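You operate a simulated robot arm through the tools that you are given. There is no shell and no other tool. Be economical: measure what you need, move in short steps, check, and stop when the job is done.

The job below is to be done with a simulated robot arm. You get a single attempt, and the scene is never put back.

JOB
Open the pads drawer, fetch the purple buffing brush from the inside of the pads drawer and set it on top of the round cedar block and shut the drawer again. Put the green-footed cup on the top of the dresser away on the jug end of the counter. Put the blue lint roller on the top of the dresser away on the top of the tool ledge. Open the bed drawer, put the square cedar block in the inside of the bed drawer and shut the drawer again. Close the belts drawer. Put the teal battery pack on the top of the blue felt mat. Push the drawer marked travel shut. Take the blue duster and put it on the top of the side table. Take the pale cedar block on the top of the shoe bench and put it away on the top of the storage bench. Fetch the grey scarf and set it on the top of the shoe bench. Any order will do. Set down upright: teal battery pack, blue duster.
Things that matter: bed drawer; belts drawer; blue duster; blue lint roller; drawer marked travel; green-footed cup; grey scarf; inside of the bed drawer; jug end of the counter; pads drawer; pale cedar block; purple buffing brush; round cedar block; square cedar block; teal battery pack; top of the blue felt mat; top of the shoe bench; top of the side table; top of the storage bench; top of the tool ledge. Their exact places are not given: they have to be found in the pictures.

Only the result counts: the job must be done as asked and must still hold three seconds after the hand-in. Knocking over, shifting, dropping, spilling or breaking anything else fails it.

ROBOT AND FRAMES
A 6-joint arm with a two-finger gripper on a trunk, on a base that drives. Base frame: it is fixed to the floor where the robot stands at the start and does not move with it; the origin is under the middle of the robot, x ahead of it, y to its left, z up. Units: mm, rad, N and s.
With the tool pointing down near the work surface it reaches from about 300 to 840 mm from the robot's upright axis, wherever it stands. Its first joint turns from -2.897 to 2.897 rad. Places, roughly: bed drawer [-2400, 200, 300]; belts drawer [700, 300, 600]; blue duster (10x7x10 cm) [2000, -3200, 700]; blue lint roller (10x5x12 cm) [800, 400, 800]; drawer marked travel [1900, -3100, 100]; green-footed cup (7x7x5 cm) [800, 300, 800]; grey scarf (15x5x12 cm) [2500, -1100, 800]; inside of the bed drawer [-2400, 100, 200]; jug end of the counter [-1700, 1700, 900]; pads drawer [700, -100, 600]; pale cedar block (6x10x4 cm) [200, -2500, 500]; purple buffing brush [750, 0, 750]; round cedar block (10x10x4 cm) [-2600, 300, 600]; square cedar block (8x8x4 cm) [-2700, 200, 600]; teal battery pack [1000, 250, 750]; top of the blue felt mat (30x22 cm) [640, -200, 780]; top of the shoe bench [-100, -3000, 500]; top of the side table [-2900, -3000, 700]; top of the storage bench [-2900, 1100, 600]; top of the tool ledge (30x15 cm) [1360, -1060, 600]. Payload 2.45 kg.
The TCP is the grasp point between the finger pads, 26 mm short of the fingertips. In the tool frame z runs along the fingers and y along their closing line. The gripper opens to 96 mm. The gripper's body begins 69 mm behind the TCP.
Orientation is told as [roll, pitch, yaw] about the base's x, y, z axes, in that order, counted from this pose: with the fingers straight down and closing along the base's y, the tool's x points along the base's -x, its y along +y and its z along -z.

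CONTROLS
- The arm moves only by the tool apply_moves. Its argument "plan" is a list of rows, each a list of 2 entries, a list of its own where there are three numbers: the shift along the tool's x, y, z in mm, then the turn, a rotation vector about the tool's x, y, z in rad. In form: [[[dx, dy, dz], [wx, wy, wz]], ...]. A call has 1 to 20 rows; each row is the pose to reach, as a shift and turn from the pose commanded when the call began, along the tool's axes at that moment. "hand" is the gripper command, from -1 (shut) to 1 (fully open), values between in proportion, set as the call begins (left out, the last holds). Rows are played at 5 a second. More than 50 mm and 0.15 rad between two rows, or a gripper value outside its range, and nothing of the call is played. Where a pose cannot be reached the arm comes as near as it can. A force on the tool above 40 N (or 10 N above the force at the start of the call, whichever is more), or a blocked arm, ends the call early, and 0.2 s more pass. Each finger halts on what it meets, pressing with about 20 N; the grip force reading is that of the motor and also rises with nothing between the fingers. The clock runs only during rows and for 0.2 s after the last one: add rows that repeat a pose to give the fingers time. It gives the time, the measured TCP pose, the force on the tool (base axes), the opening and the grip force at its end, in the units of the frame above (readings bear some noise), with the torque about the TCP (base axes, N m) and any sound that the robot's microphone picked up.
- Cameras (640 x 400 px; columns grow to the right, rows downward): "scene" is now at [22.8, 137.1, 1097.4]; the picture's right is [-0.09, -1.00, 0.00], its down [-0.58, 0.05, -0.82] and it looks along [0.81, -0.08, -0.58] (base axes); focal length 215 px, centre (320, 200). "wrist" rides on the gripper at [82, 3, -98] in the tool frame; the picture's right is [-0.04, 1.00, 0.00], its down [-0.73, -0.03, -0.68] and it looks along [-0.68, -0.03, 0.73] (tool axes); focal length 256 px, centre (320, 200).
- get_image(camera): a new picture of that camera. No time passes.
- lift_body(by): slides the trunk up (or, below 0, down) by that many mm; the arm and the scene camera ride with it, the base frame stays. It gives what a move gives, with no picture.
- base_move(legs): drives the robot by 1 to 6 legs, each [ahead, turn to the left] in mm and rad, along the robot's own axes; the way and the turn of a leg run together, so that a leg with both is an arc; at most 1500 mm and 3.142 rad a leg. The arm and the cameras ride along, it lands a little off, and it stops where it bumps. It gives what a move gives.
- head_to(pan, tilt): turns the head with the scene camera to pan (to the left, within 2.705 rad either way) and tilt (down, from -0.506 to 1.204), counted from straight ahead of the robot. It gives what a move gives.
- point_at(camera, pixels): for up to 12 pixels [column, row] of the newest picture of that camera ("zoom" is the newest enlarged one), the place [x, y, z] in the base frame of the surface seen there, good to about 2 mm, but the place of the scene camera against the robot may be out by one fixed shift of up to 18 mm in any direction. No time passes.
- zoom(camera, box): a new picture of the part [left, top, right, bottom] of that camera's present view, enlarged. No time passes.
- job_done(): hands the job in; it is judged then, once.

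Work in short steps. Measure before you move; look again where a grasp or a placing could have gone wrong, and mend it. You have 364 turns and 306 pictures in all, those below and enlarged ones among them. Open the gripper and draw the arm clear of the work before you hand the job in, unless the task says otherwise; then end with one line.

The tools are called after "Call:" as a command line: name --argument value ..., lists and objects as JSON in quotes. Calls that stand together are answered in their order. apply_moves: Moves the arm, as the interface text tells. Its arguments: {"type":"object","properties":{"plan":{"type":"array"},"hand":{"type":"number"}},"required":["plan"]} The other tools are called the same way: lift_body (by) slides the trunk up or down; base_move (legs) drives the base; head_to (pan, tilt) turns the head that bears the scene camera; get_image (camera) takes a picture; point_at (camera, pixels) gives the place of the surface under pixels of a picture; zoom (camera, box) takes an enlarged picture of a part of a camera's view; job_done () hands the job in.

At the start:

```text
time_s: 0.0
tcp_pos: [395.5, 217.7, 987.4]
tool_rot: [0.0, 0.0, 0.0]
wrist_force: [-0.2, 0.1, -0.2]
torque: [0.01, -0.02, 0.0]
opening: 96.0
grip_force: 0.0
trunk travel left (down, up): [-137.0, 13.0]
robot x, y, heading: [-0.4, 0.7, -0.002]
head pan, tilt: [-0.094, 0.618]
```

scene: 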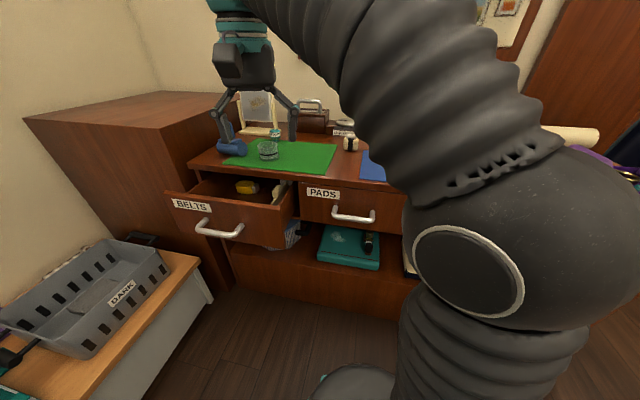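
wrist: 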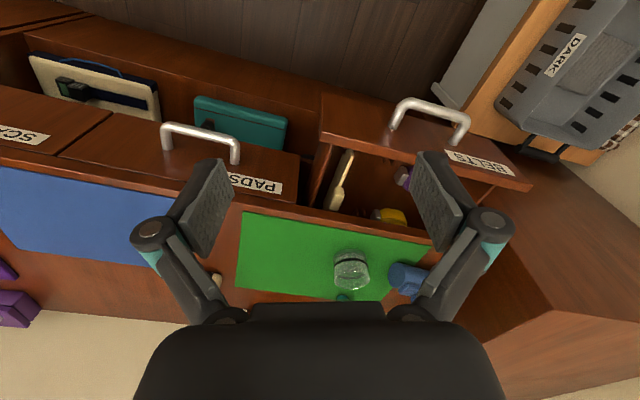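

The scene shows the dresser ahead with the belts drawer open (190,205) and pads shut (325,193). I zoom to see the dresser top and measure.

Call:
zoom --camera "scene" --box '[160, 80, 420, 280]'

Call:
zoom --camera "wrist" --box '[150, 80, 550, 330]'

```text
2.00 times, centred on (290, 180) of scene
```

zoom: 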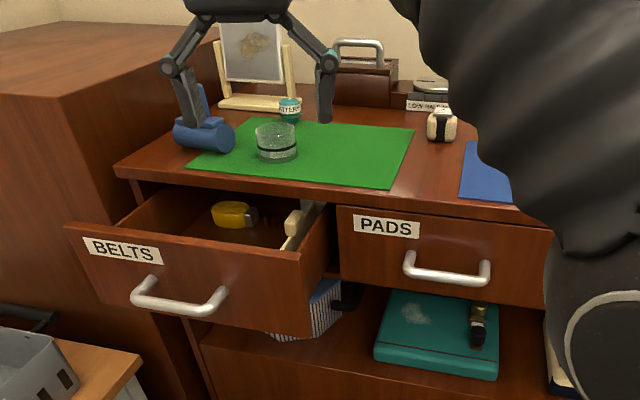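

```text
1.60 times, centred on (350, 205) of wrist
```

zoom: 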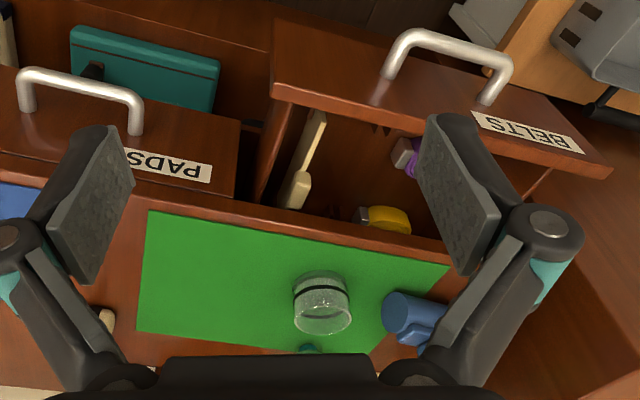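

I measure features in the wrist view (BELTS and PADS handles, cup, roller) and in the scene zoom for calibration.

Call:
point_at --camera "zoom" --pixels '[[320, 300], [322, 275], [410, 305], [345, 180], [450, 40], [82, 85], [270, 90], [605, 168], [148, 212], [450, 262], [0, 185], [310, 347]]'

Call:
get_image --camera "scene"

Call:
point_at --camera "scene" --pixels '[[268, 152], [268, 143], [235, 150], [275, 133], [351, 143], [219, 234], [355, 219], [173, 193], [293, 212], [398, 183], [256, 140], [337, 145]]'

```text
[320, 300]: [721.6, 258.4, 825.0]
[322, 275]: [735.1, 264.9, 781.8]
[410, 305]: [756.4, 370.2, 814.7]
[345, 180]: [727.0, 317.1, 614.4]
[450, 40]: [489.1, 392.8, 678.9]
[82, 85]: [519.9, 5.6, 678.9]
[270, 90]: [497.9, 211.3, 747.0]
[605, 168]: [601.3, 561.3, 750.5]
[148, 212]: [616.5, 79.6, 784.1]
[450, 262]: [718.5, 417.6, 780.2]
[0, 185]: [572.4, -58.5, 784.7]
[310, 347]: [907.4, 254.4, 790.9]
```

```text
301 pictures are left
```

scene: 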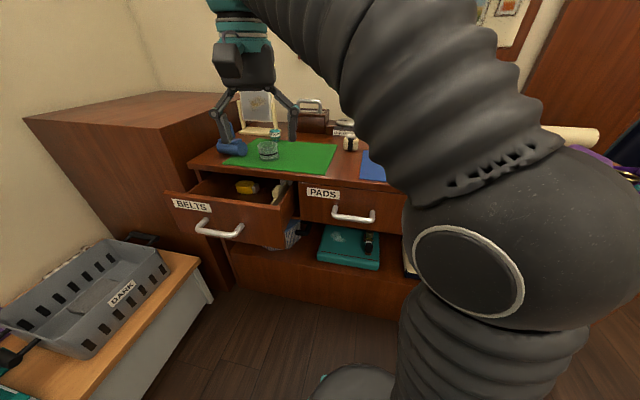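

```text
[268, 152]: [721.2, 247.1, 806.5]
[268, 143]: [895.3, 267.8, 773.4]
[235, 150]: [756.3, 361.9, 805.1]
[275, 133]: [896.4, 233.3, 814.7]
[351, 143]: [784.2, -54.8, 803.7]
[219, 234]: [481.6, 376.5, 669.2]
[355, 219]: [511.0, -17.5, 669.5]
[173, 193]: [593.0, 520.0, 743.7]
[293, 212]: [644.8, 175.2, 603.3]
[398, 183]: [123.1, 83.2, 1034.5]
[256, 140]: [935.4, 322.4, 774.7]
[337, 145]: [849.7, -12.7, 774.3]
```

Checking the drawer interior for anything protruding before pushing it shut.

Call:
zoom --camera "scene" --box '[170, 160, 330, 260]'

Call:
zoom --camera "wrist" --box '[300, 90, 540, 240]'

Call:
point_at --camera "zoom" --pixels '[[60, 10], [590, 220], [55, 190], [115, 90], [90, 260], [260, 345], [200, 340], [270, 170], [340, 370], [250, 130], [440, 100], [20, 300]]'

```text
4.00 times, centred on (250, 210) of scene
```

zoom: 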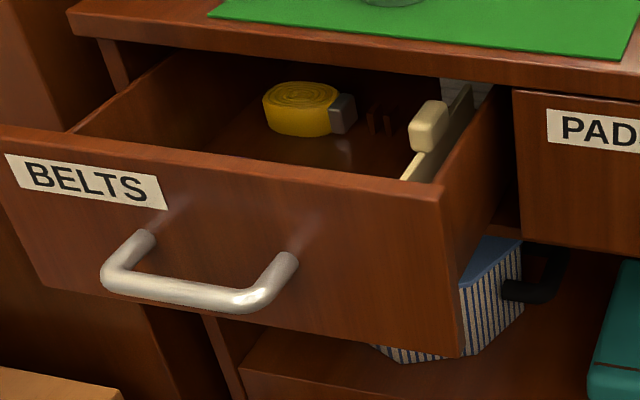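

```text
2.67 times, centred on (420, 165) of wrist
```

zoom: 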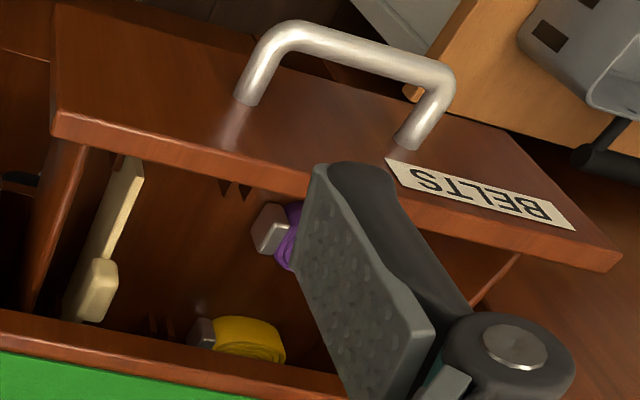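

```text
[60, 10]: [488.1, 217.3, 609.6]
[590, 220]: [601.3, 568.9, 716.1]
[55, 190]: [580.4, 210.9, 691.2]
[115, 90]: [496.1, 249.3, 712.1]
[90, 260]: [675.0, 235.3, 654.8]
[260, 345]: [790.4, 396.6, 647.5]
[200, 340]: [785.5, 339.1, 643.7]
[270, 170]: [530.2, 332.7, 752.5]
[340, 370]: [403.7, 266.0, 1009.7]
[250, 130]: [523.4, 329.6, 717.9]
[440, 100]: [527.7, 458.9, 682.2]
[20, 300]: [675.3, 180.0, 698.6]
```

Drawer belts is about 148 mm open (handle bar n≈345 vs pads 493, dresser yaw ≈ -0.31). I'll close the gripper, yaw to face it, and come down in front of the BELTS handle at [446,407].

Call:
apply_moves --plan '[[[-10, 40, 0], [0, 0, 0.07]], [[-20, 80, 0], [0, 0, 0.14]], [[-30, 120, 0], [0, 0, 0.21]], [[-40, 155, 0], [0, 0, 0.28]], [[-50, 189, 0], [0, 0, 0.31]], [[-50, 189, 45], [0, 0, 0.31]], [[-50, 189, 90], [0, 0, 0.31]], [[-50, 189, 135], [0, 0, 0.31]], [[-50, 189, 180], [0, 0, 0.31]], [[-50, 189, 220], [0, 0, 0.31]]]' --hand -1

Call:
get_image --camera "wrist"

```text
time_s: 2.2
tcp_pos: [445.0, 403.1, 763.4]
tool_rot: [0.003, 0.0, -0.31]
wrist_force: [-0.5, 0.8, 0.5]
torque: [0.04, 0.01, 0.03]
opening: 0.0
grip_force: 20.0
out of reach, approached as far as the arm can: row 2, 3, 4, 5, 6
trunk travel left (down, up): [-137.0, 13.0]
robot x, y, heading: [-0.6, 1.0, -0.0]
head pan, tilt: [-0.094, 0.618]
```

```text
298 pictures are left
```

wrist: 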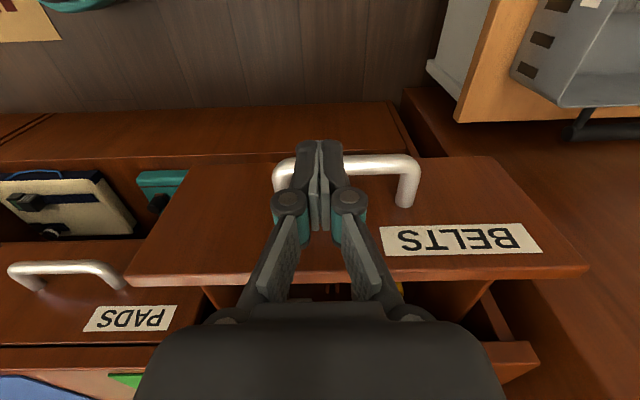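

Measuring the handle bar and fingertips in this view to confirm they're clear on descent.

Call:
point_at --camera "wrist" --pixels '[[280, 175], [380, 163], [405, 165], [320, 145], [200, 170], [480, 165], [130, 280], [580, 270], [35, 267], [100, 265]]'

```text
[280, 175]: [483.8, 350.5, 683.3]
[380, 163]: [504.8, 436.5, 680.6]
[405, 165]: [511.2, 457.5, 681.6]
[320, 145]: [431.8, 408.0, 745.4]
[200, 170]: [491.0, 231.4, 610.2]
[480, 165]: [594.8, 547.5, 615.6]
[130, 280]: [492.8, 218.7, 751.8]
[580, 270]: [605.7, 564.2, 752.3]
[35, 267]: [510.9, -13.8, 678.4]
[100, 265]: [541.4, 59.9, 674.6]
```

Handle bar centre is [497,404,680], 30 mm ahead of the fingers. Descend 83 mm and push along tool -x, ~160 mm first.

Call:
apply_moves --plan '[[[0, 0, 45], [0, 0, 0]], [[0, 0, 83], [0, 0, 0]], [[-20, 0, 83], [0, 0, 0]], [[-35, 0, 83], [0, 0, 0]], [[-55, 0, 83], [0, 0, 0]], [[-75, 0, 83], [0, 0, 0]], [[-95, 0, 83], [0, 0, 0]], [[-115, 0, 83], [0, 0, 0]], [[-135, 0, 83], [0, 0, 0]], [[-155, 0, 83], [0, 0, 0]]]'

Call:
get_image --camera "wrist"

```text
time_s: 4.4
tcp_pos: [592.4, 357.6, 682.0]
tool_rot: [0.0, -0.002, -0.312]
wrist_force: [0.4, 0.5, 0.7]
torque: [0.01, 0.0, 0.0]
opening: 0.0
grip_force: 28.7
trunk travel left (down, up): [-137.0, 13.0]
robot x, y, heading: [-3.4, 1.8, -0.001]
head pan, tilt: [-0.094, 0.618]
```

```text
297 pictures are left
```

wrist: 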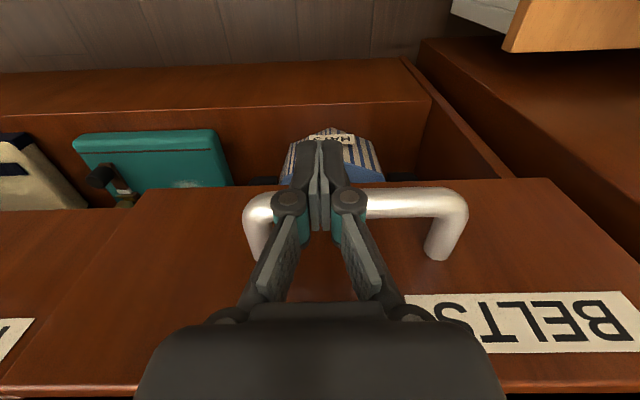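

The drawer follows; roughly 15 mm remain. Keep pushing in small steps until resistance.

Call:
apply_moves --plan '[[[-8, 0, 0], [0, 0, 0]], [[-14, 0, 0], [0, 0, 0]], [[-19, 0, 0], [0, 0, 0]], [[-24, 0, 0], [0, 0, 0]], [[-29, 0, 0], [0, 0, 0]], [[-34, 0, 0], [0, 0, 0]]]'

Call:
get_image --camera "wrist"

```text
time_s: 5.8
tcp_pos: [616.4, 351.8, 682.6]
tool_rot: [-0.004, 0.009, -0.304]
wrist_force: [-9.8, 1.4, 1.8]
torque: [-0.06, 0.06, -0.06]
opening: 6.0
grip_force: 28.1
trunk travel left (down, up): [-137.0, 13.0]
robot x, y, heading: [-0.6, -1.1, 0.003]
head pan, tilt: [-0.094, 0.618]
stopped in row 6: the force on the tool passed its limit at 48 N (the readings are from after the stop); the commanded pose is now the measured one
```

```text
296 pictures are left
```

wrist: 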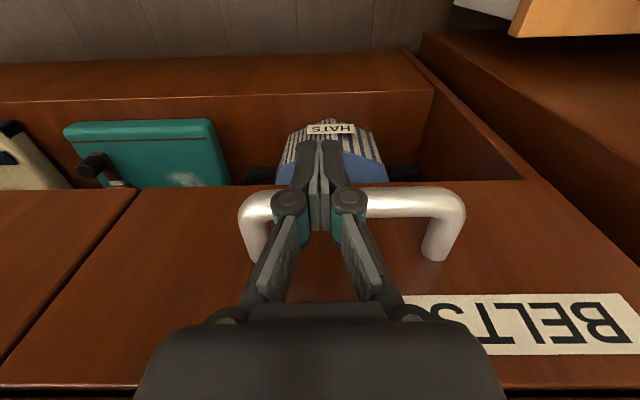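

BELTS is flush with PADS and hit its stop. Back off, rise, and move sideways to in front of the PADS handle (~[525,23]).

Call:
apply_moves --plan '[[[45, 0, 0], [0, 0, 0]], [[49, 0, -40], [0, 0, 0]], [[49, 0, -78], [0, 0, 0]], [[49, -48, -78], [0, 0, 0]], [[49, -96, -78], [0, 0, 0]], [[49, -144, -78], [0, 0, 0]], [[49, -192, -78], [0, 0, 0]], [[49, -240, -78], [0, 0, 0]], [[49, -288, -78], [0, 0, 0]], [[49, -320, -78], [0, 0, 0]], [[49, -341, -78], [0, 0, 0]]]'

Call:
get_image --camera "wrist"

```text
time_s: 8.2
tcp_pos: [468.4, 42.6, 762.9]
tool_rot: [-0.005, 0.008, -0.305]
wrist_force: [-0.5, 0.4, 0.8]
torque: [0.0, 0.01, 0.01]
opening: 0.0
grip_force: 28.1
trunk travel left (down, up): [-137.0, 13.0]
robot x, y, heading: [-1.2, 0.5, 0.012]
head pan, tilt: [-0.094, 0.618]
```

```text
295 pictures are left
```

wrist: 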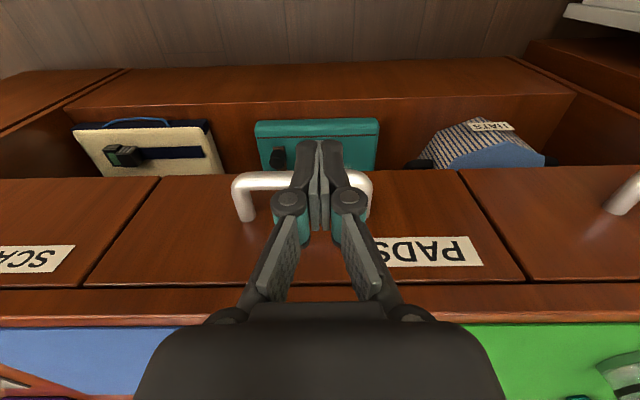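

Call:
point_at --camera "wrist" --pixels '[[240, 183], [275, 180], [362, 178], [90, 283], [523, 278], [110, 320], [560, 315], [110, 292], [560, 288], [160, 180], [458, 172], [248, 215]]'

```text
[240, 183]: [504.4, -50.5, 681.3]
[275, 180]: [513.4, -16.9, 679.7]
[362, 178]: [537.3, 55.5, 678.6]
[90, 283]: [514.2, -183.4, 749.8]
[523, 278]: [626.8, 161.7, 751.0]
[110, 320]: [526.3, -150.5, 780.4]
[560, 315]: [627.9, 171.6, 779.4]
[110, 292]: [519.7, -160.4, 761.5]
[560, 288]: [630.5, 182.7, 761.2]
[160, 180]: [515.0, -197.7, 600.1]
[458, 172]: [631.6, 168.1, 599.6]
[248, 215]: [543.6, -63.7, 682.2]
```

PADS handle centre is [521,3,680], front face n≈546, bar n≈495. I'll drop closed fingers inside the handle loop (n 524, z 684) to hook it.

Call:
apply_moves --plan '[[[-46, -10, 0], [0, 0, 0]], [[-92, -21, 0], [0, 0, 0]], [[-92, -21, 0], [0, 0, 0]], [[-92, -21, 25], [0, 0, 0]], [[-92, -21, 50], [0, 0, 0]], [[-92, -21, 79], [0, 0, 0]]]'

Call:
get_image --camera "wrist"

```text
time_s: 9.5
tcp_pos: [555.0, -6.8, 711.2]
tool_rot: [0.001, -0.014, -0.306]
wrist_force: [-12.5, -0.1, 15.0]
torque: [-0.33, -1.02, -0.25]
opening: 0.0
grip_force: 28.4
trunk travel left (down, up): [-137.0, 13.0]
robot x, y, heading: [4.5, 0.1, 0.004]
head pan, tilt: [-0.094, 0.618]
stopped in row 6: the force on the tool passed its limit at 70 N (the readings are from after the stop); the commanded pose is now the measured one
```

```text
294 pictures are left
```

wrist: 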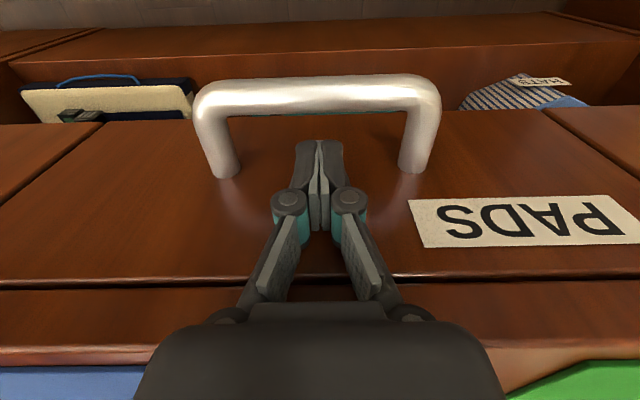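

The gripper body met the dresser top edge. I'll rise, tilt the tool 0.3 rad (body toward robot) and descend nearer to the bar.

Call:
apply_moves --plan '[[[5, 0, -5], [0, 0, 0]], [[15, 0, -45], [0, 0, 0]], [[17, 0, -45], [0, -0.15, 0]], [[17, 0, -45], [0, -0.3, 0]], [[17, 0, -20], [0, -0.3, 0]], [[17, 0, 5], [0, -0.3, 0]], [[17, 0, 25], [0, -0.3, 0]]]'

Call:
get_image --camera "wrist"

```text
time_s: 11.1
tcp_pos: [539.1, -0.9, 684.3]
tool_rot: [-0.001, -0.311, -0.307]
wrist_force: [-0.3, -0.7, -0.3]
torque: [-0.03, -0.03, 0.04]
opening: 0.0
grip_force: 29.2
trunk travel left (down, up): [-137.0, 13.0]
robot x, y, heading: [3.3, -1.2, 0.006]
head pan, tilt: [-0.094, 0.618]
```

```text
293 pictures are left
```

wrist: 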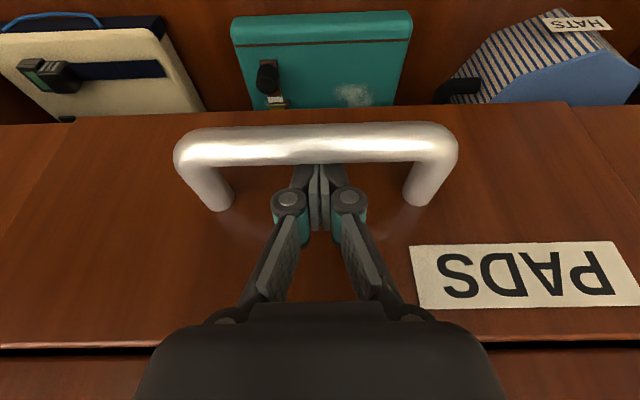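

Fingers are behind the bar. Pull horizontally 180 mm toward the robot (tool [0.952,0,-0.305]).

Call:
apply_moves --plan '[[[19, 0, -6], [0, 0, 0]], [[38, 0, -12.2], [0, 0, 0]], [[57, 0, -18.3], [0, 0, 0]], [[76, 0, -24.4], [0, 0, 0]], [[95, 0, -30.5], [0, 0, 0]], [[114, 0, -36.6], [0, 0, 0]], [[133, 0, -42.7], [0, 0, 0]], [[152, 0, -48.8], [0, 0, 0]], [[171, 0, -55], [0, 0, 0]], [[186, 0, -59.5], [0, 0, 0]]]'

Call:
get_image --camera "wrist"

Call:
get_image --camera "scene"

```text
time_s: 13.3
tcp_pos: [350.9, 58.3, 682.5]
tool_rot: [0.0, -0.311, -0.307]
wrist_force: [0.9, 0.1, 0.2]
torque: [0.03, -0.03, -0.01]
opening: 0.2
grip_force: 28.3
trunk travel left (down, up): [-137.0, 13.0]
robot x, y, heading: [1.0, 1.3, -0.001]
head pan, tilt: [-0.094, 0.618]
```

```text
292 pictures are left
```

wrist: 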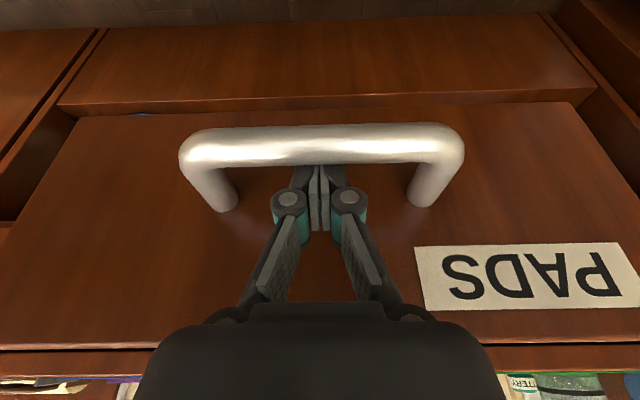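

```text
291 pictures are left
```

scene: 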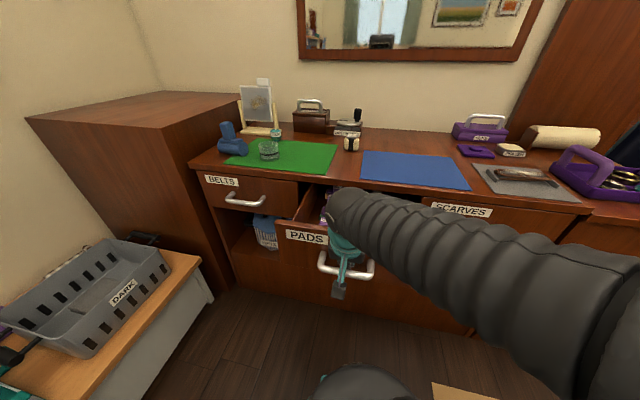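

Drawer is open ~180 mm. Raise straight up out of the loop by 200 mm, untilt, and open the gripper to view the inside.

Call:
apply_moves --plan '[[[-12, 0, -38], [0, 0, 0]], [[-24, 0, -76], [0, 0, 0]], [[-37, 0, -114], [0, 0, 0]], [[-49, 0, -152], [0, 0, 0]], [[-55, 0, -171], [0, 0.15, 0]], [[-61, 0, -190], [0, 0.3, 0]]]'

Call:
get_image --camera "wrist"

Call:
zoom --camera "scene" --box '[240, 120, 440, 280]'

```text
time_s: 14.7
tcp_pos: [353.5, 57.1, 884.6]
tool_rot: [0.001, -0.009, -0.305]
wrist_force: [-0.1, -0.3, -0.7]
torque: [0.0, -0.03, -0.01]
opening: 0.0
grip_force: 28.2
trunk travel left (down, up): [-137.0, 13.0]
robot x, y, heading: [-2.4, -2.6, 0.006]
head pan, tilt: [-0.094, 0.618]
```

```text
290 pictures are left
```

wrist: 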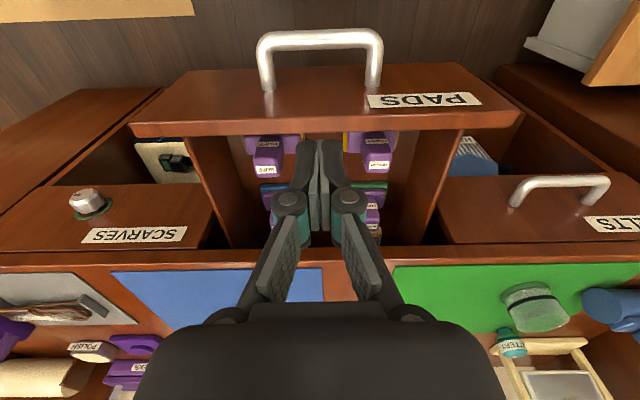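

```text
2.50 times, centred on (340, 200) of scene
```

zoom: 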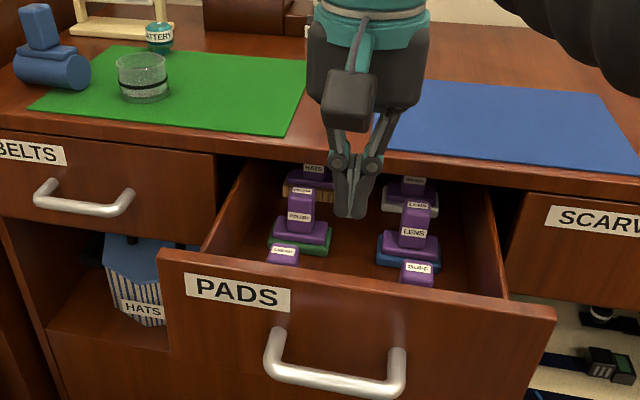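

Six purple labelled brushes are in the drawer; I need the one marked for buffing. Zooming to read labels.

Call:
zoom --camera "wrist" --box '[230, 120, 410, 250]'

Call:
zoom --camera "scene" --box '[310, 175, 430, 250]'

```text
3.08 times, centred on (320, 185) of wrist
```

zoom: 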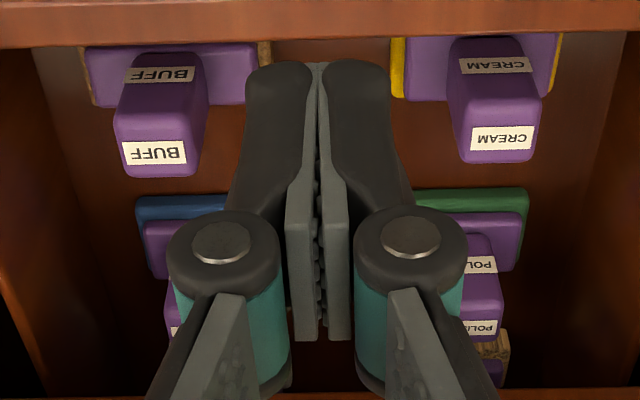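

```text
5.33 times, centred on (370, 212) of scene
```

zoom: 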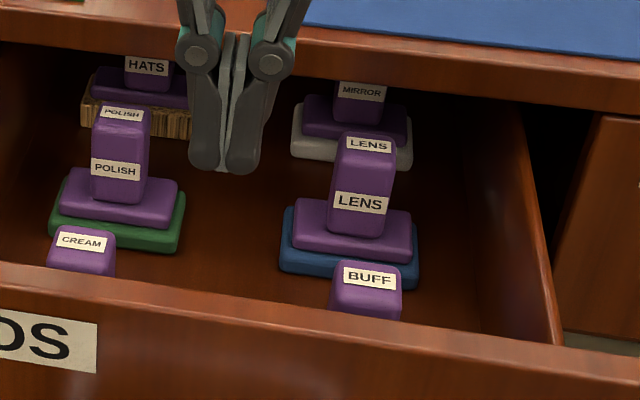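

The BUFF brush is the front-right one. Measuring it (handle top and faces, base) in the wrist view.

Call:
point_at --camera "wrist" --pixels '[[266, 169], [258, 170], [276, 169], [266, 163], [268, 144], [252, 142], [290, 140], [248, 150], [300, 150], [266, 175], [320, 130], [280, 125]]'

Call:
point_at --camera "scene" --pixels '[[389, 227], [386, 224], [394, 224], [389, 230], [436, 226], [300, 180]]'

```text
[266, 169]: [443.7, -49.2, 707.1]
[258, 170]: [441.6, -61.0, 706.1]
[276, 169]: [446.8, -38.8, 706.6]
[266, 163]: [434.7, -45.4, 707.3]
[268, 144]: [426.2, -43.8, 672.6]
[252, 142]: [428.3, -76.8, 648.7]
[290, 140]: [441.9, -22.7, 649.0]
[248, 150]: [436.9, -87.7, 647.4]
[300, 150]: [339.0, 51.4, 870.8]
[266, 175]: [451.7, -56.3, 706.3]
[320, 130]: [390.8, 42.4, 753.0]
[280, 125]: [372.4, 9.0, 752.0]
```

```text
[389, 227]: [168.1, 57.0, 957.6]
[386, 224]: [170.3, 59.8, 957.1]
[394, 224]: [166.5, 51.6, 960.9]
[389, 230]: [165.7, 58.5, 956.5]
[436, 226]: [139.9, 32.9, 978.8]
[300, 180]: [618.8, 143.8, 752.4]
```

BUFF handle: top z 707, ~30 mm square at [440,-49]. Move above it with 60 mm opening, then descend to z 690.

Call:
apply_moves --plan '[[[-38, -25, 0], [0, 0, 0]], [[-76, -50, 0], [0, 0, 0]], [[-115, -74, 0], [0, 0, 0]], [[-115, -74, 48], [0, 0, 0]], [[-115, -74, 96], [0, 0, 0]], [[-115, -74, 130], [0, 0, 0]]]' --hand 0.25

Call:
get_image --camera "wrist"

```text
time_s: 16.1
tcp_pos: [441.4, -44.9, 755.3]
tool_rot: [0.0, -0.013, -0.306]
wrist_force: [-0.8, -0.8, 0.1]
torque: [-0.02, -0.03, 0.0]
opening: 59.7
grip_force: 0.1
trunk travel left (down, up): [-137.0, 13.0]
robot x, y, heading: [-1.3, 1.7, -0.002]
head pan, tilt: [-0.094, 0.618]
```

```text
286 pictures are left
```

wrist: 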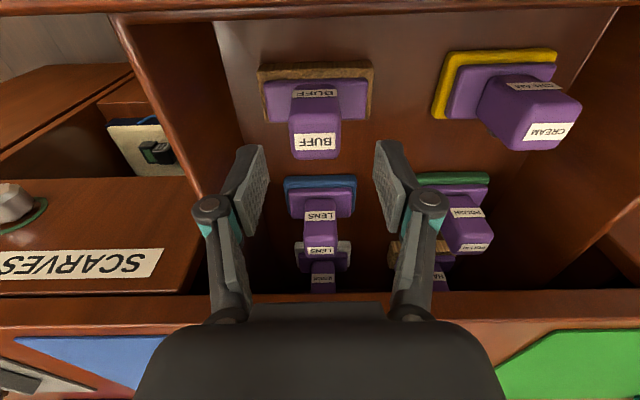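

Aligned (BUFF top at (315,144) vs predicted 138). Nudge 4 mm forward, descend 65 mm and close.

Call:
apply_moves --plan '[[[-4, -3, 30], [0, 0, 0]], [[-4, -3, 65], [0, 0, 0]]]'

Call:
apply_moves --plan '[[[0, 0, 0], [0, 0, 0]], [[0, 0, 0], [0, 0, 0]], [[0, 0, 0], [0, 0, 0]], [[0, 0, 0], [0, 0, 0]]]' --hand -1

Call:
get_image --camera "wrist"

```text
time_s: 16.7
tcp_pos: [447.0, -51.7, 690.0]
tool_rot: [-0.001, -0.011, -0.303]
wrist_force: [-0.7, 0.2, 0.2]
torque: [-0.01, -0.04, -0.02]
opening: 60.1
grip_force: 0.0
trunk travel left (down, up): [-137.0, 13.0]
robot x, y, heading: [1.7, -2.1, 0.006]
head pan, tilt: [-0.094, 0.618]
```

```text
time_s: 17.7
tcp_pos: [447.6, -51.9, 690.4]
tool_rot: [0.0, -0.013, -0.304]
wrist_force: [0.8, -0.9, -0.3]
torque: [-0.01, -0.02, 0.0]
opening: 33.4
grip_force: 19.9
trunk travel left (down, up): [-137.0, 13.0]
robot x, y, heading: [-0.1, 0.5, 0.003]
head pan, tilt: [-0.094, 0.618]
```

```text
285 pictures are left
```

wrist: 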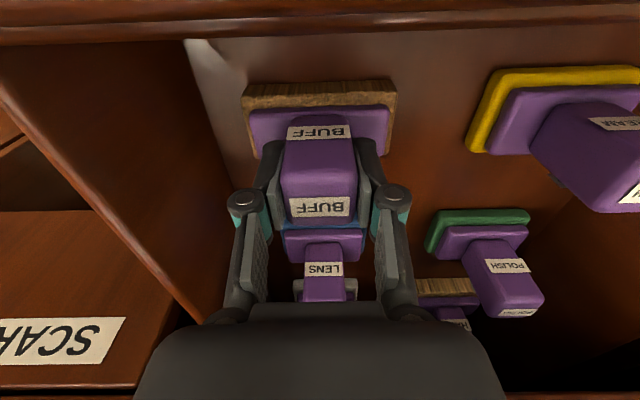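

Brush gripped (33 mm). Lift straight up 200 mm.

Call:
apply_moves --plan '[[[0, 0, -45], [0, 0, 0]], [[0, 0, -90], [0, 0, 0]], [[0, 0, -135], [0, 0, 0]], [[0, 0, -180], [0, 0, 0]], [[0, 0, -210], [0, 0, 0]]]'

Call:
get_image --camera "wrist"

Call:
get_image --camera "scene"

```text
time_s: 18.9
tcp_pos: [444.7, -52.7, 901.4]
tool_rot: [0.0, -0.014, -0.307]
wrist_force: [0.0, -0.1, -0.7]
torque: [0.02, 0.01, 0.0]
opening: 33.5
grip_force: 19.7
trunk travel left (down, up): [-137.0, 13.0]
robot x, y, heading: [0.8, -0.3, 0.011]
head pan, tilt: [-0.094, 0.618]
```

```text
284 pictures are left
```

wrist: 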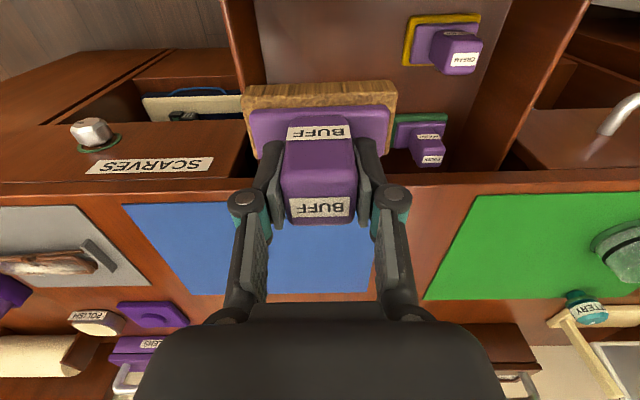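

```text
283 pictures are left
```

scene: 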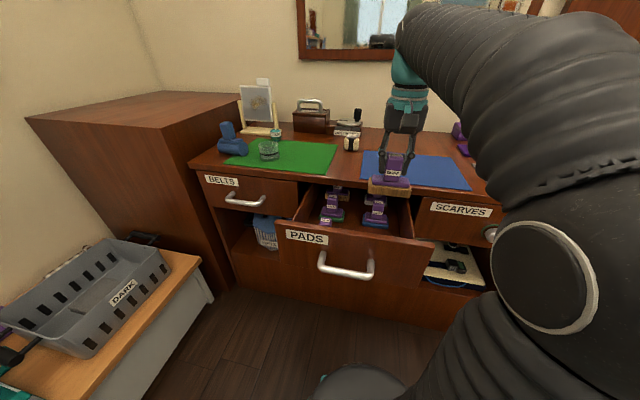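

Brush is held. Now survey the room by panning the head.

Call:
head_to --pan 1.3 --tilt 0.35

Call:
get_image --camera "scene"

Call:
head_to --pan 2.6 --tilt 0.35

Call:
get_image --camera "scene"

Call:
head_to --pan -2.4 --tilt 0.35

Call:
get_image --camera "scene"

Call:
head_to --pan -1.2 --tilt 0.35

Call:
get_image --camera "scene"

```text
time_s: 20.4
tcp_pos: [443.8, -53.6, 900.4]
tool_rot: [0.0, -0.012, -0.305]
wrist_force: [0.5, -0.3, -1.9]
torque: [0.0, -0.03, 0.04]
opening: 33.5
grip_force: 20.6
trunk travel left (down, up): [-137.0, 13.0]
robot x, y, heading: [-4.1, 0.7, 0.005]
head pan, tilt: [1.3, 0.351]
```

```text
282 pictures are left
```

scene: 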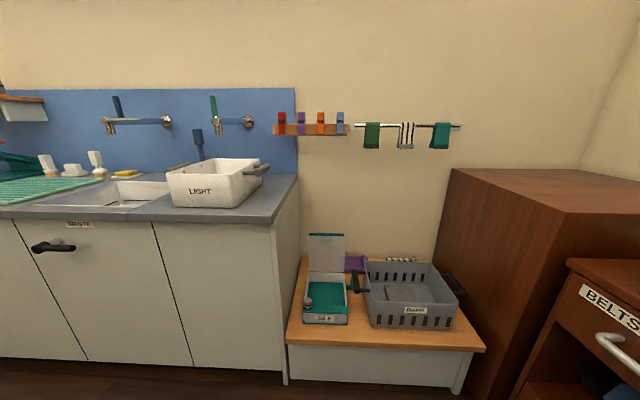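

```text
time_s: 21.9
tcp_pos: [443.9, -52.5, 899.9]
tool_rot: [0.001, -0.012, -0.305]
wrist_force: [0.1, -0.5, -0.7]
torque: [-0.01, 0.01, -0.01]
opening: 33.2
grip_force: 19.9
trunk travel left (down, up): [-137.0, 13.0]
robot x, y, heading: [-1.6, 1.4, 0.004]
head pan, tilt: [2.601, 0.351]
```

```text
281 pictures are left
```

scene: 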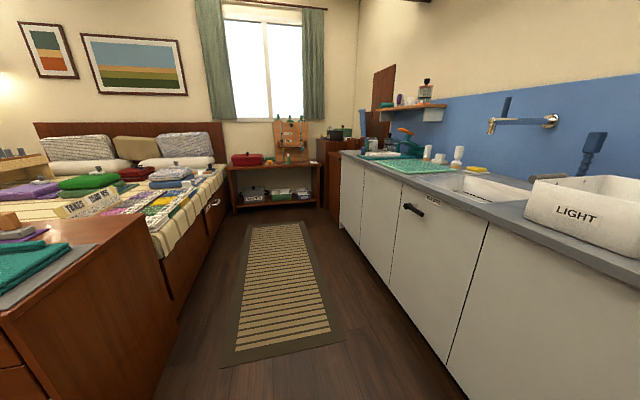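

```text
time_s: 25.8
tcp_pos: [443.8, -53.0, 900.0]
tool_rot: [0.001, -0.014, -0.306]
wrist_force: [0.0, 0.2, -1.0]
torque: [0.0, 0.03, 0.0]
opening: 33.5
grip_force: 20.5
trunk travel left (down, up): [-137.0, 13.0]
robot x, y, heading: [0.2, -1.9, 0.004]
head pan, tilt: [-2.4, 0.351]
```

```text
280 pictures are left
```

scene: 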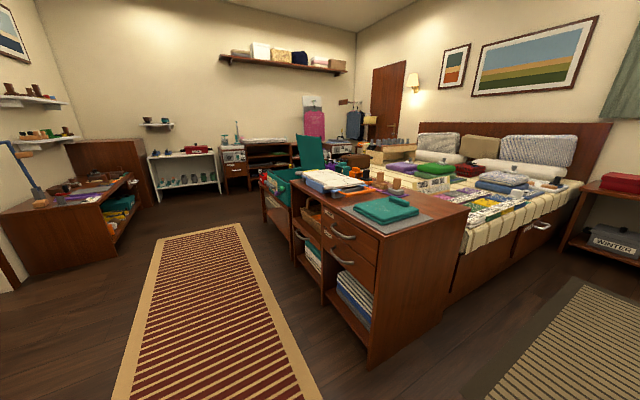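

```text
time_s: 27.2
tcp_pos: [443.1, -53.3, 899.7]
tool_rot: [-0.001, -0.012, -0.305]
wrist_force: [-0.4, 0.7, -1.3]
torque: [0.01, -0.01, -0.01]
opening: 33.6
grip_force: 20.3
trunk travel left (down, up): [-137.0, 13.0]
robot x, y, heading: [-0.3, 2.8, 0.004]
head pan, tilt: [-1.201, 0.351]
```

```text
279 pictures are left
```

scene: 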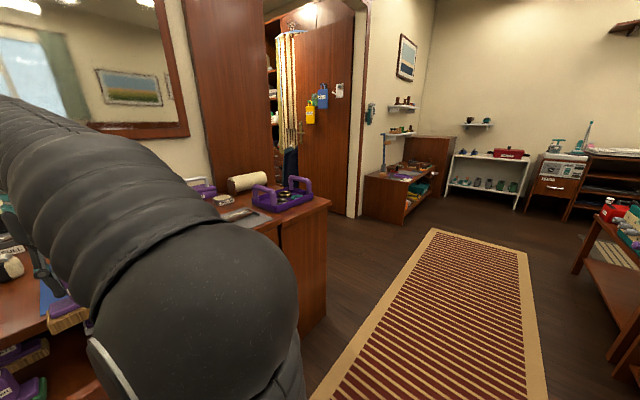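

Look back at the bed aisle and measure the passage and bed objects.

Call:
head_to --pan 2.7 --tilt 0.4

Call:
get_image --camera "scene"

Call:
point_at --camera "scene" --pixels '[[270, 205], [256, 190], [245, 350], [345, 335], [275, 217], [325, 217], [242, 205], [345, 250], [250, 155], [395, 270], [170, 330], [450, 380]]'

Call:
zoom --camera "scene" --box '[40, 110, 340, 260]'

```text
time_s: 30.4
tcp_pos: [444.7, -53.1, 899.8]
tool_rot: [-0.002, -0.012, -0.304]
wrist_force: [-0.6, -0.1, -1.1]
torque: [-0.03, 0.02, 0.0]
opening: 33.4
grip_force: 20.2
trunk travel left (down, up): [-137.0, 13.0]
robot x, y, heading: [-1.0, -1.9, 0.003]
head pan, tilt: [2.7, 0.4]
```

```text
278 pictures are left
```

scene: 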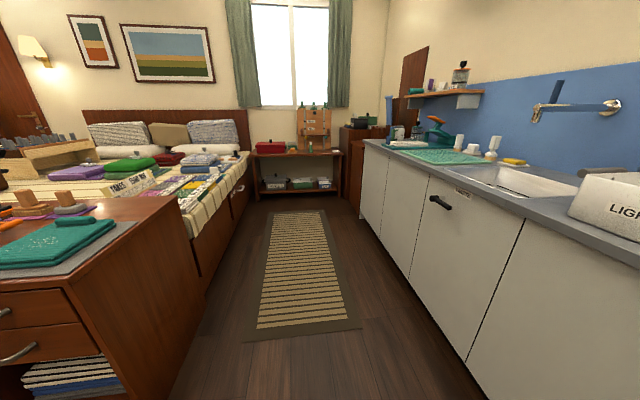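

```text
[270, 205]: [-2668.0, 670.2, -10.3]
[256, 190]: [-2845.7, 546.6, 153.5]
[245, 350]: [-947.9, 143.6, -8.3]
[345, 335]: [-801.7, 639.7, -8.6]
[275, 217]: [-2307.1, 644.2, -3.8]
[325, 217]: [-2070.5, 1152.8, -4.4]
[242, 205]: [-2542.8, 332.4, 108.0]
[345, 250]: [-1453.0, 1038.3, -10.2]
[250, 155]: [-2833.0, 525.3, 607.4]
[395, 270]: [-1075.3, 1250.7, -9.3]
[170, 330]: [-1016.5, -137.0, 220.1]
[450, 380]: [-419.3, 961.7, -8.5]
```

```text
2.13 times, centred on (190, 185) of scene
```

zoom: 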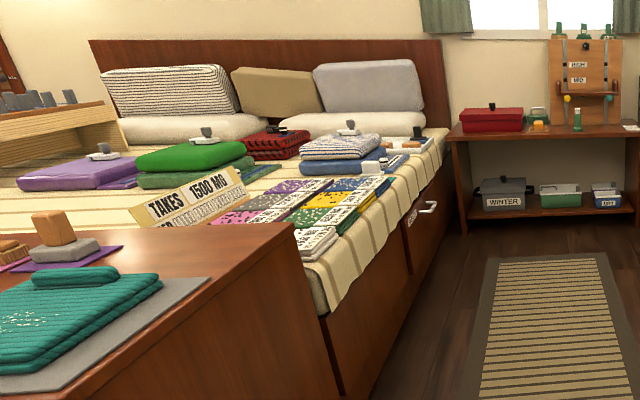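

Measuring the foot cabinet's near corner, counter face, bed handle and bed-top objects before driving.

Call:
point_at --camera "scene" --pixels '[[205, 292], [132, 390], [75, 300], [137, 222], [180, 205], [470, 365], [355, 215], [242, 188], [219, 168], [236, 151], [195, 260], [290, 150]]'

Call:
zoom --camera "scene" --box '[150, 120, 270, 220]'

```text
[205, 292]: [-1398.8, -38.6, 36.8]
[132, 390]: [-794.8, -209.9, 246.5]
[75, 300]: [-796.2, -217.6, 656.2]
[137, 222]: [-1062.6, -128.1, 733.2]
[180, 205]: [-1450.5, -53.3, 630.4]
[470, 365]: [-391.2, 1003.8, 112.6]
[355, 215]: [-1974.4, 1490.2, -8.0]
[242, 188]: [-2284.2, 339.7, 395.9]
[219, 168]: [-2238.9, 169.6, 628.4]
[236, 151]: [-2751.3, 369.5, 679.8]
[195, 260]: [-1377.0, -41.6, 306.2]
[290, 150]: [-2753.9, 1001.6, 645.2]
```

```text
4.00 times, centred on (210, 170) of scene
```

zoom: 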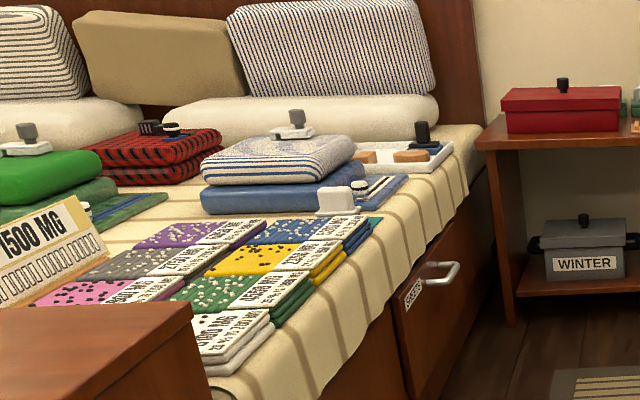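

Aisle runs along -n between T≈-455 (bed) and T≈834 (counter). I'll drive in reverse: turn -0.37, then back 2400 mm to beside the bed.

Call:
base_move --legs '[[0, -0.37], [-1200, 0], [-1000, 0]]'

Call:
head_to --pan -1.9 --tilt 0.6

Call:
get_image --camera "scene"

```text
time_s: 42.5
tcp_pos: [-1667.8, 622.0, 900.1]
tool_rot: [-0.001, -0.012, -0.702]
wrist_force: [0.2, -0.9, -1.4]
torque: [0.02, 0.05, 0.0]
opening: 33.7
grip_force: 20.0
trunk travel left (down, up): [-137.0, 13.0]
robot x, y, heading: [-2053.8, 846.8, -0.395]
head pan, tilt: [2.7, 0.4]
```

```text
time_s: 46.2
tcp_pos: [-1667.3, 622.5, 901.0]
tool_rot: [0.0, -0.012, -0.703]
wrist_force: [-0.7, 0.2, -1.8]
torque: [-0.01, 0.02, -0.04]
opening: 33.3
grip_force: 19.7
trunk travel left (down, up): [-137.0, 13.0]
robot x, y, heading: [-2055.4, 841.7, -0.397]
head pan, tilt: [-1.901, 0.6]
```

```text
275 pictures are left
```

scene: 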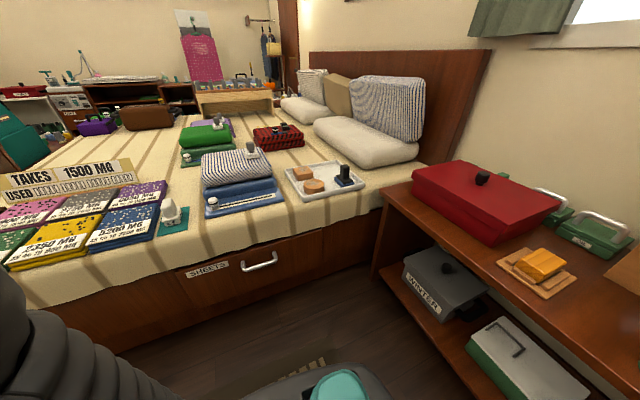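

Blocks are visible on a tray at (310,180); the SHEETS bed drawer handle at (260,262). Measure and zoom.

Call:
zoom --camera "scene" --box '[160, 120, 400, 300]'

Call:
point_at --camera "scene" --pixels '[[313, 186], [302, 172], [345, 177], [310, 195], [260, 262], [243, 269], [277, 255], [178, 272], [380, 230], [190, 335], [480, 195], [350, 165]]'

```text
2.22 times, centred on (280, 210) of scene
```

zoom: 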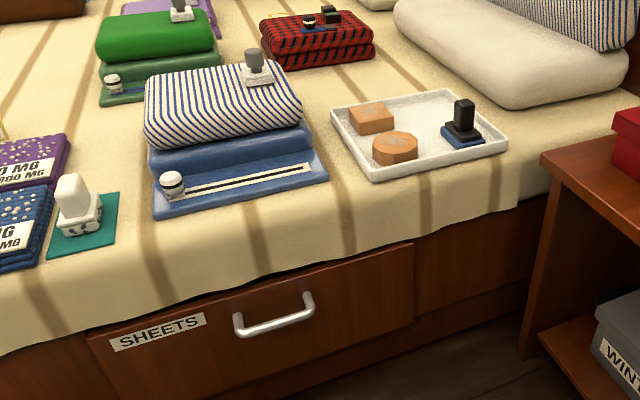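

```text
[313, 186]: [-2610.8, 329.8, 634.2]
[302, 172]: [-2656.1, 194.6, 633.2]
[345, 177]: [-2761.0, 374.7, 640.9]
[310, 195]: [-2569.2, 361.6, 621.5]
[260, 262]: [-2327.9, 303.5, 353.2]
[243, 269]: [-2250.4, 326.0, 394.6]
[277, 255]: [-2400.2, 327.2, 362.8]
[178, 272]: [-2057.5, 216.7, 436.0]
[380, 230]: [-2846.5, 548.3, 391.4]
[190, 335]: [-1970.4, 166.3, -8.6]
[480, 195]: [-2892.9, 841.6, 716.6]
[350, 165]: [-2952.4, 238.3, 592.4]
```

Round block top at [-2611,330,634], square at [-2656,195,633]. Reposition the base nearer: to about N=-2450, T=100, parallel to the bed.

Call:
base_move --legs '[[0, 0.364], [-240, 0], [0, -0.28]]'

Call:
head_to --pan -1.7 --tilt 0.75

Call:
get_image --camera "scene"

```text
time_s: 50.0
tcp_pos: [-1892.4, 668.7, 900.3]
tool_rot: [-0.001, -0.014, -0.605]
wrist_force: [0.7, 0.4, -0.3]
torque: [0.0, 0.01, -0.02]
opening: 33.2
grip_force: 19.7
trunk travel left (down, up): [-137.0, 13.0]
robot x, y, heading: [-2304.4, 845.7, -0.296]
head pan, tilt: [-1.901, 0.6]
```

```text
time_s: 50.7
tcp_pos: [-1893.4, 668.7, 899.8]
tool_rot: [0.001, -0.012, -0.604]
wrist_force: [0.4, 0.1, -0.2]
torque: [0.01, 0.0, -0.03]
opening: 33.3
grip_force: 19.6
trunk travel left (down, up): [-137.0, 13.0]
robot x, y, heading: [-2298.0, 848.3, -0.298]
head pan, tilt: [-1.7, 0.75]
```

```text
273 pictures are left
```

scene: 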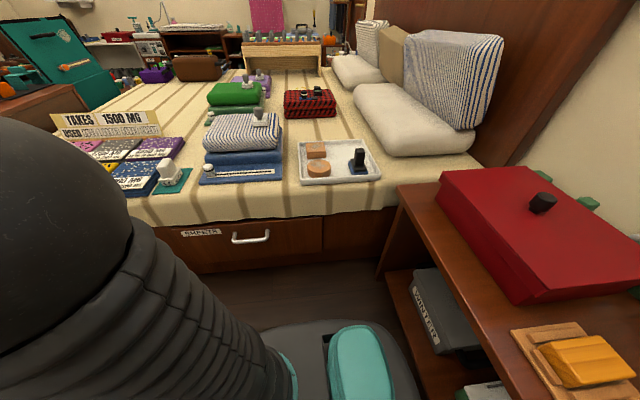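

Base is at N≈-2449, T≈97. Swing the arm right by 1.7 rad at constant radius 445 mm, z 900.

Call:
apply_moves --plan '[[[-6.3, -44, 0], [0, 0, 0.1]], [[-8.3, -88.5, 0], [0, 0, 0.2]], [[-5.7, -132.8, 0], [0, 0, 0.3]], [[1.2, -176.7, 0], [0, 0, 0.4]], [[12.5, -219.8, 0], [0, 0, 0.5]], [[28.1, -261.4, 0], [0, 0, 0.6]], [[47.7, -301.4, 0], [0, 0, 0.7]], [[71.1, -339.1, 0], [0, 0, 0.8]], [[98.3, -374.3, 0], [0, 0, 0.9]], [[128.8, -406.7, 0], [0, 0, 1.0]], [[162.5, -435.8, 0], [0, 0, 1.1]], [[198.8, -461.4, 0], [0, 0, 1.2]], [[237.5, -483.3, 0], [0, 0, 1.3]], [[278.2, -501.1, 0], [0, 0, 1.4]], [[320.5, -514.9, 0], [0, 0, 1.5]], [[363.9, -524.3, 0], [0, 0, 1.6]], [[408.1, -529.4, 0], [0, 0, 1.7]]]'

Call:
get_image --camera "wrist"

Call:
get_image --camera "scene"

```text
time_s: 54.3
tcp_pos: [-2528.3, 464.7, 895.3]
tool_rot: [0.011, 0.001, -2.303]
wrist_force: [0.0, 0.7, -0.2]
torque: [0.02, 0.03, 0.0]
opening: 33.5
grip_force: 20.0
trunk travel left (down, up): [-137.0, 13.0]
robot x, y, heading: [-2307.4, 848.6, -0.293]
head pan, tilt: [-1.7, 0.75]
```

```text
272 pictures are left
```

wrist: 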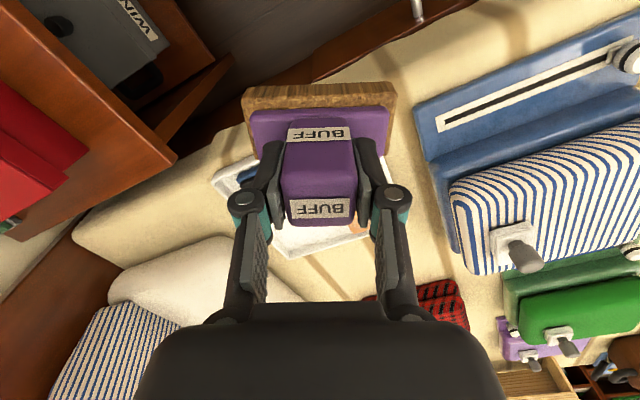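

```text
271 pictures are left
```

scene: 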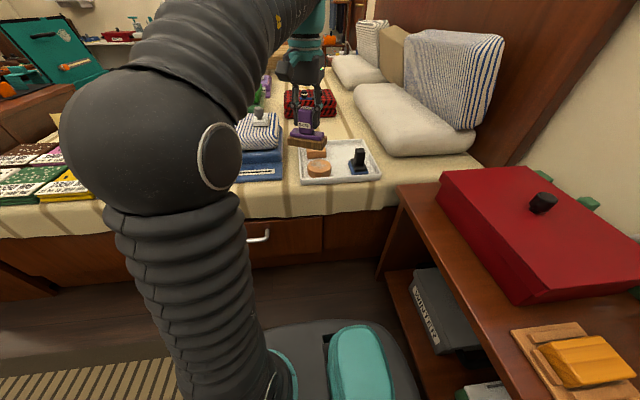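

Calibrate scene shift: compare tray/iron features in wrist and scene.

Call:
zoom --camera "wrist" --box '[190, 60, 430, 270]'

Call:
point_at --camera "wrist" --pixels '[[216, 183], [283, 253], [440, 122], [528, 262], [320, 88], [250, 100], [395, 98], [350, 228], [495, 235]]'

Call:
zoom --camera "scene" --box '[230, 90, 390, 200]'

```text
1.90 times, centred on (310, 165) of wrist
```

zoom: 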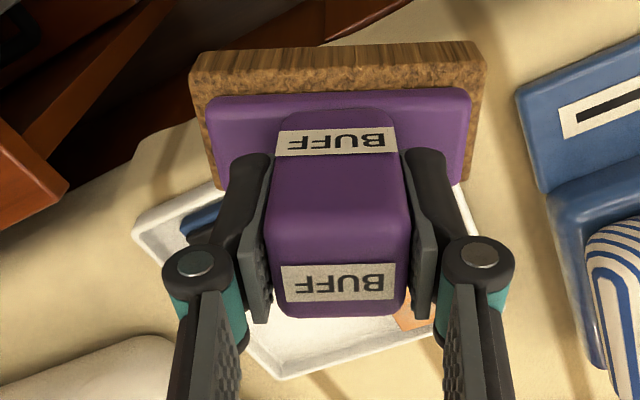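

```text
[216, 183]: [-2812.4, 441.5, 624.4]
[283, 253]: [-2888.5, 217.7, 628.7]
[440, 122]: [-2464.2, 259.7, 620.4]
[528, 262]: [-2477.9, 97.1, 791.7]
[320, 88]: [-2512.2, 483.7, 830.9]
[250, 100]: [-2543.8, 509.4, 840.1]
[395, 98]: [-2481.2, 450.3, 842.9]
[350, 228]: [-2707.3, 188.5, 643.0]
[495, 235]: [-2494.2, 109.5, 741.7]
```

```text
3.64 times, centred on (310, 145) of scene
```

zoom: 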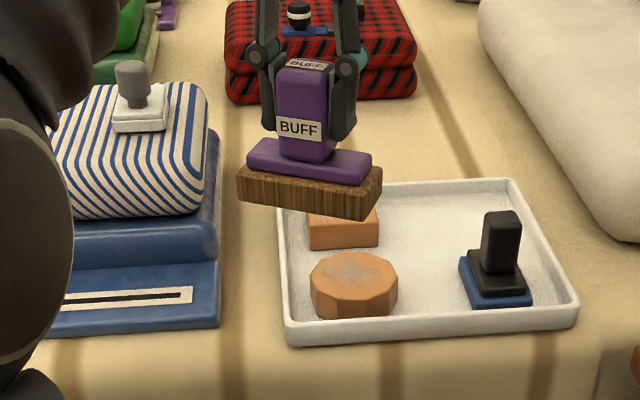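

Call:
point_at --camera "zoom" --pixels '[[574, 312], [512, 183], [190, 293], [132, 72], [355, 272], [355, 255], [313, 290], [395, 288], [342, 235], [378, 236], [308, 236], [495, 215]]'

```text
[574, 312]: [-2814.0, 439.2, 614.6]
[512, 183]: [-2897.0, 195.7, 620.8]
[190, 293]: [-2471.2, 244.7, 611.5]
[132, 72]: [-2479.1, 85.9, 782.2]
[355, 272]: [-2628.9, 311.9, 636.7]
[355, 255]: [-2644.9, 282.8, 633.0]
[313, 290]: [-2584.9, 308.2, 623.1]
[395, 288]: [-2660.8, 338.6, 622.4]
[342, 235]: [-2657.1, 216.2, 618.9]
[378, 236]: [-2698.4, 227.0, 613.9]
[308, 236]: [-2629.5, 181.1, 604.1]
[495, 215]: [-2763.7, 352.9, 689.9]
```

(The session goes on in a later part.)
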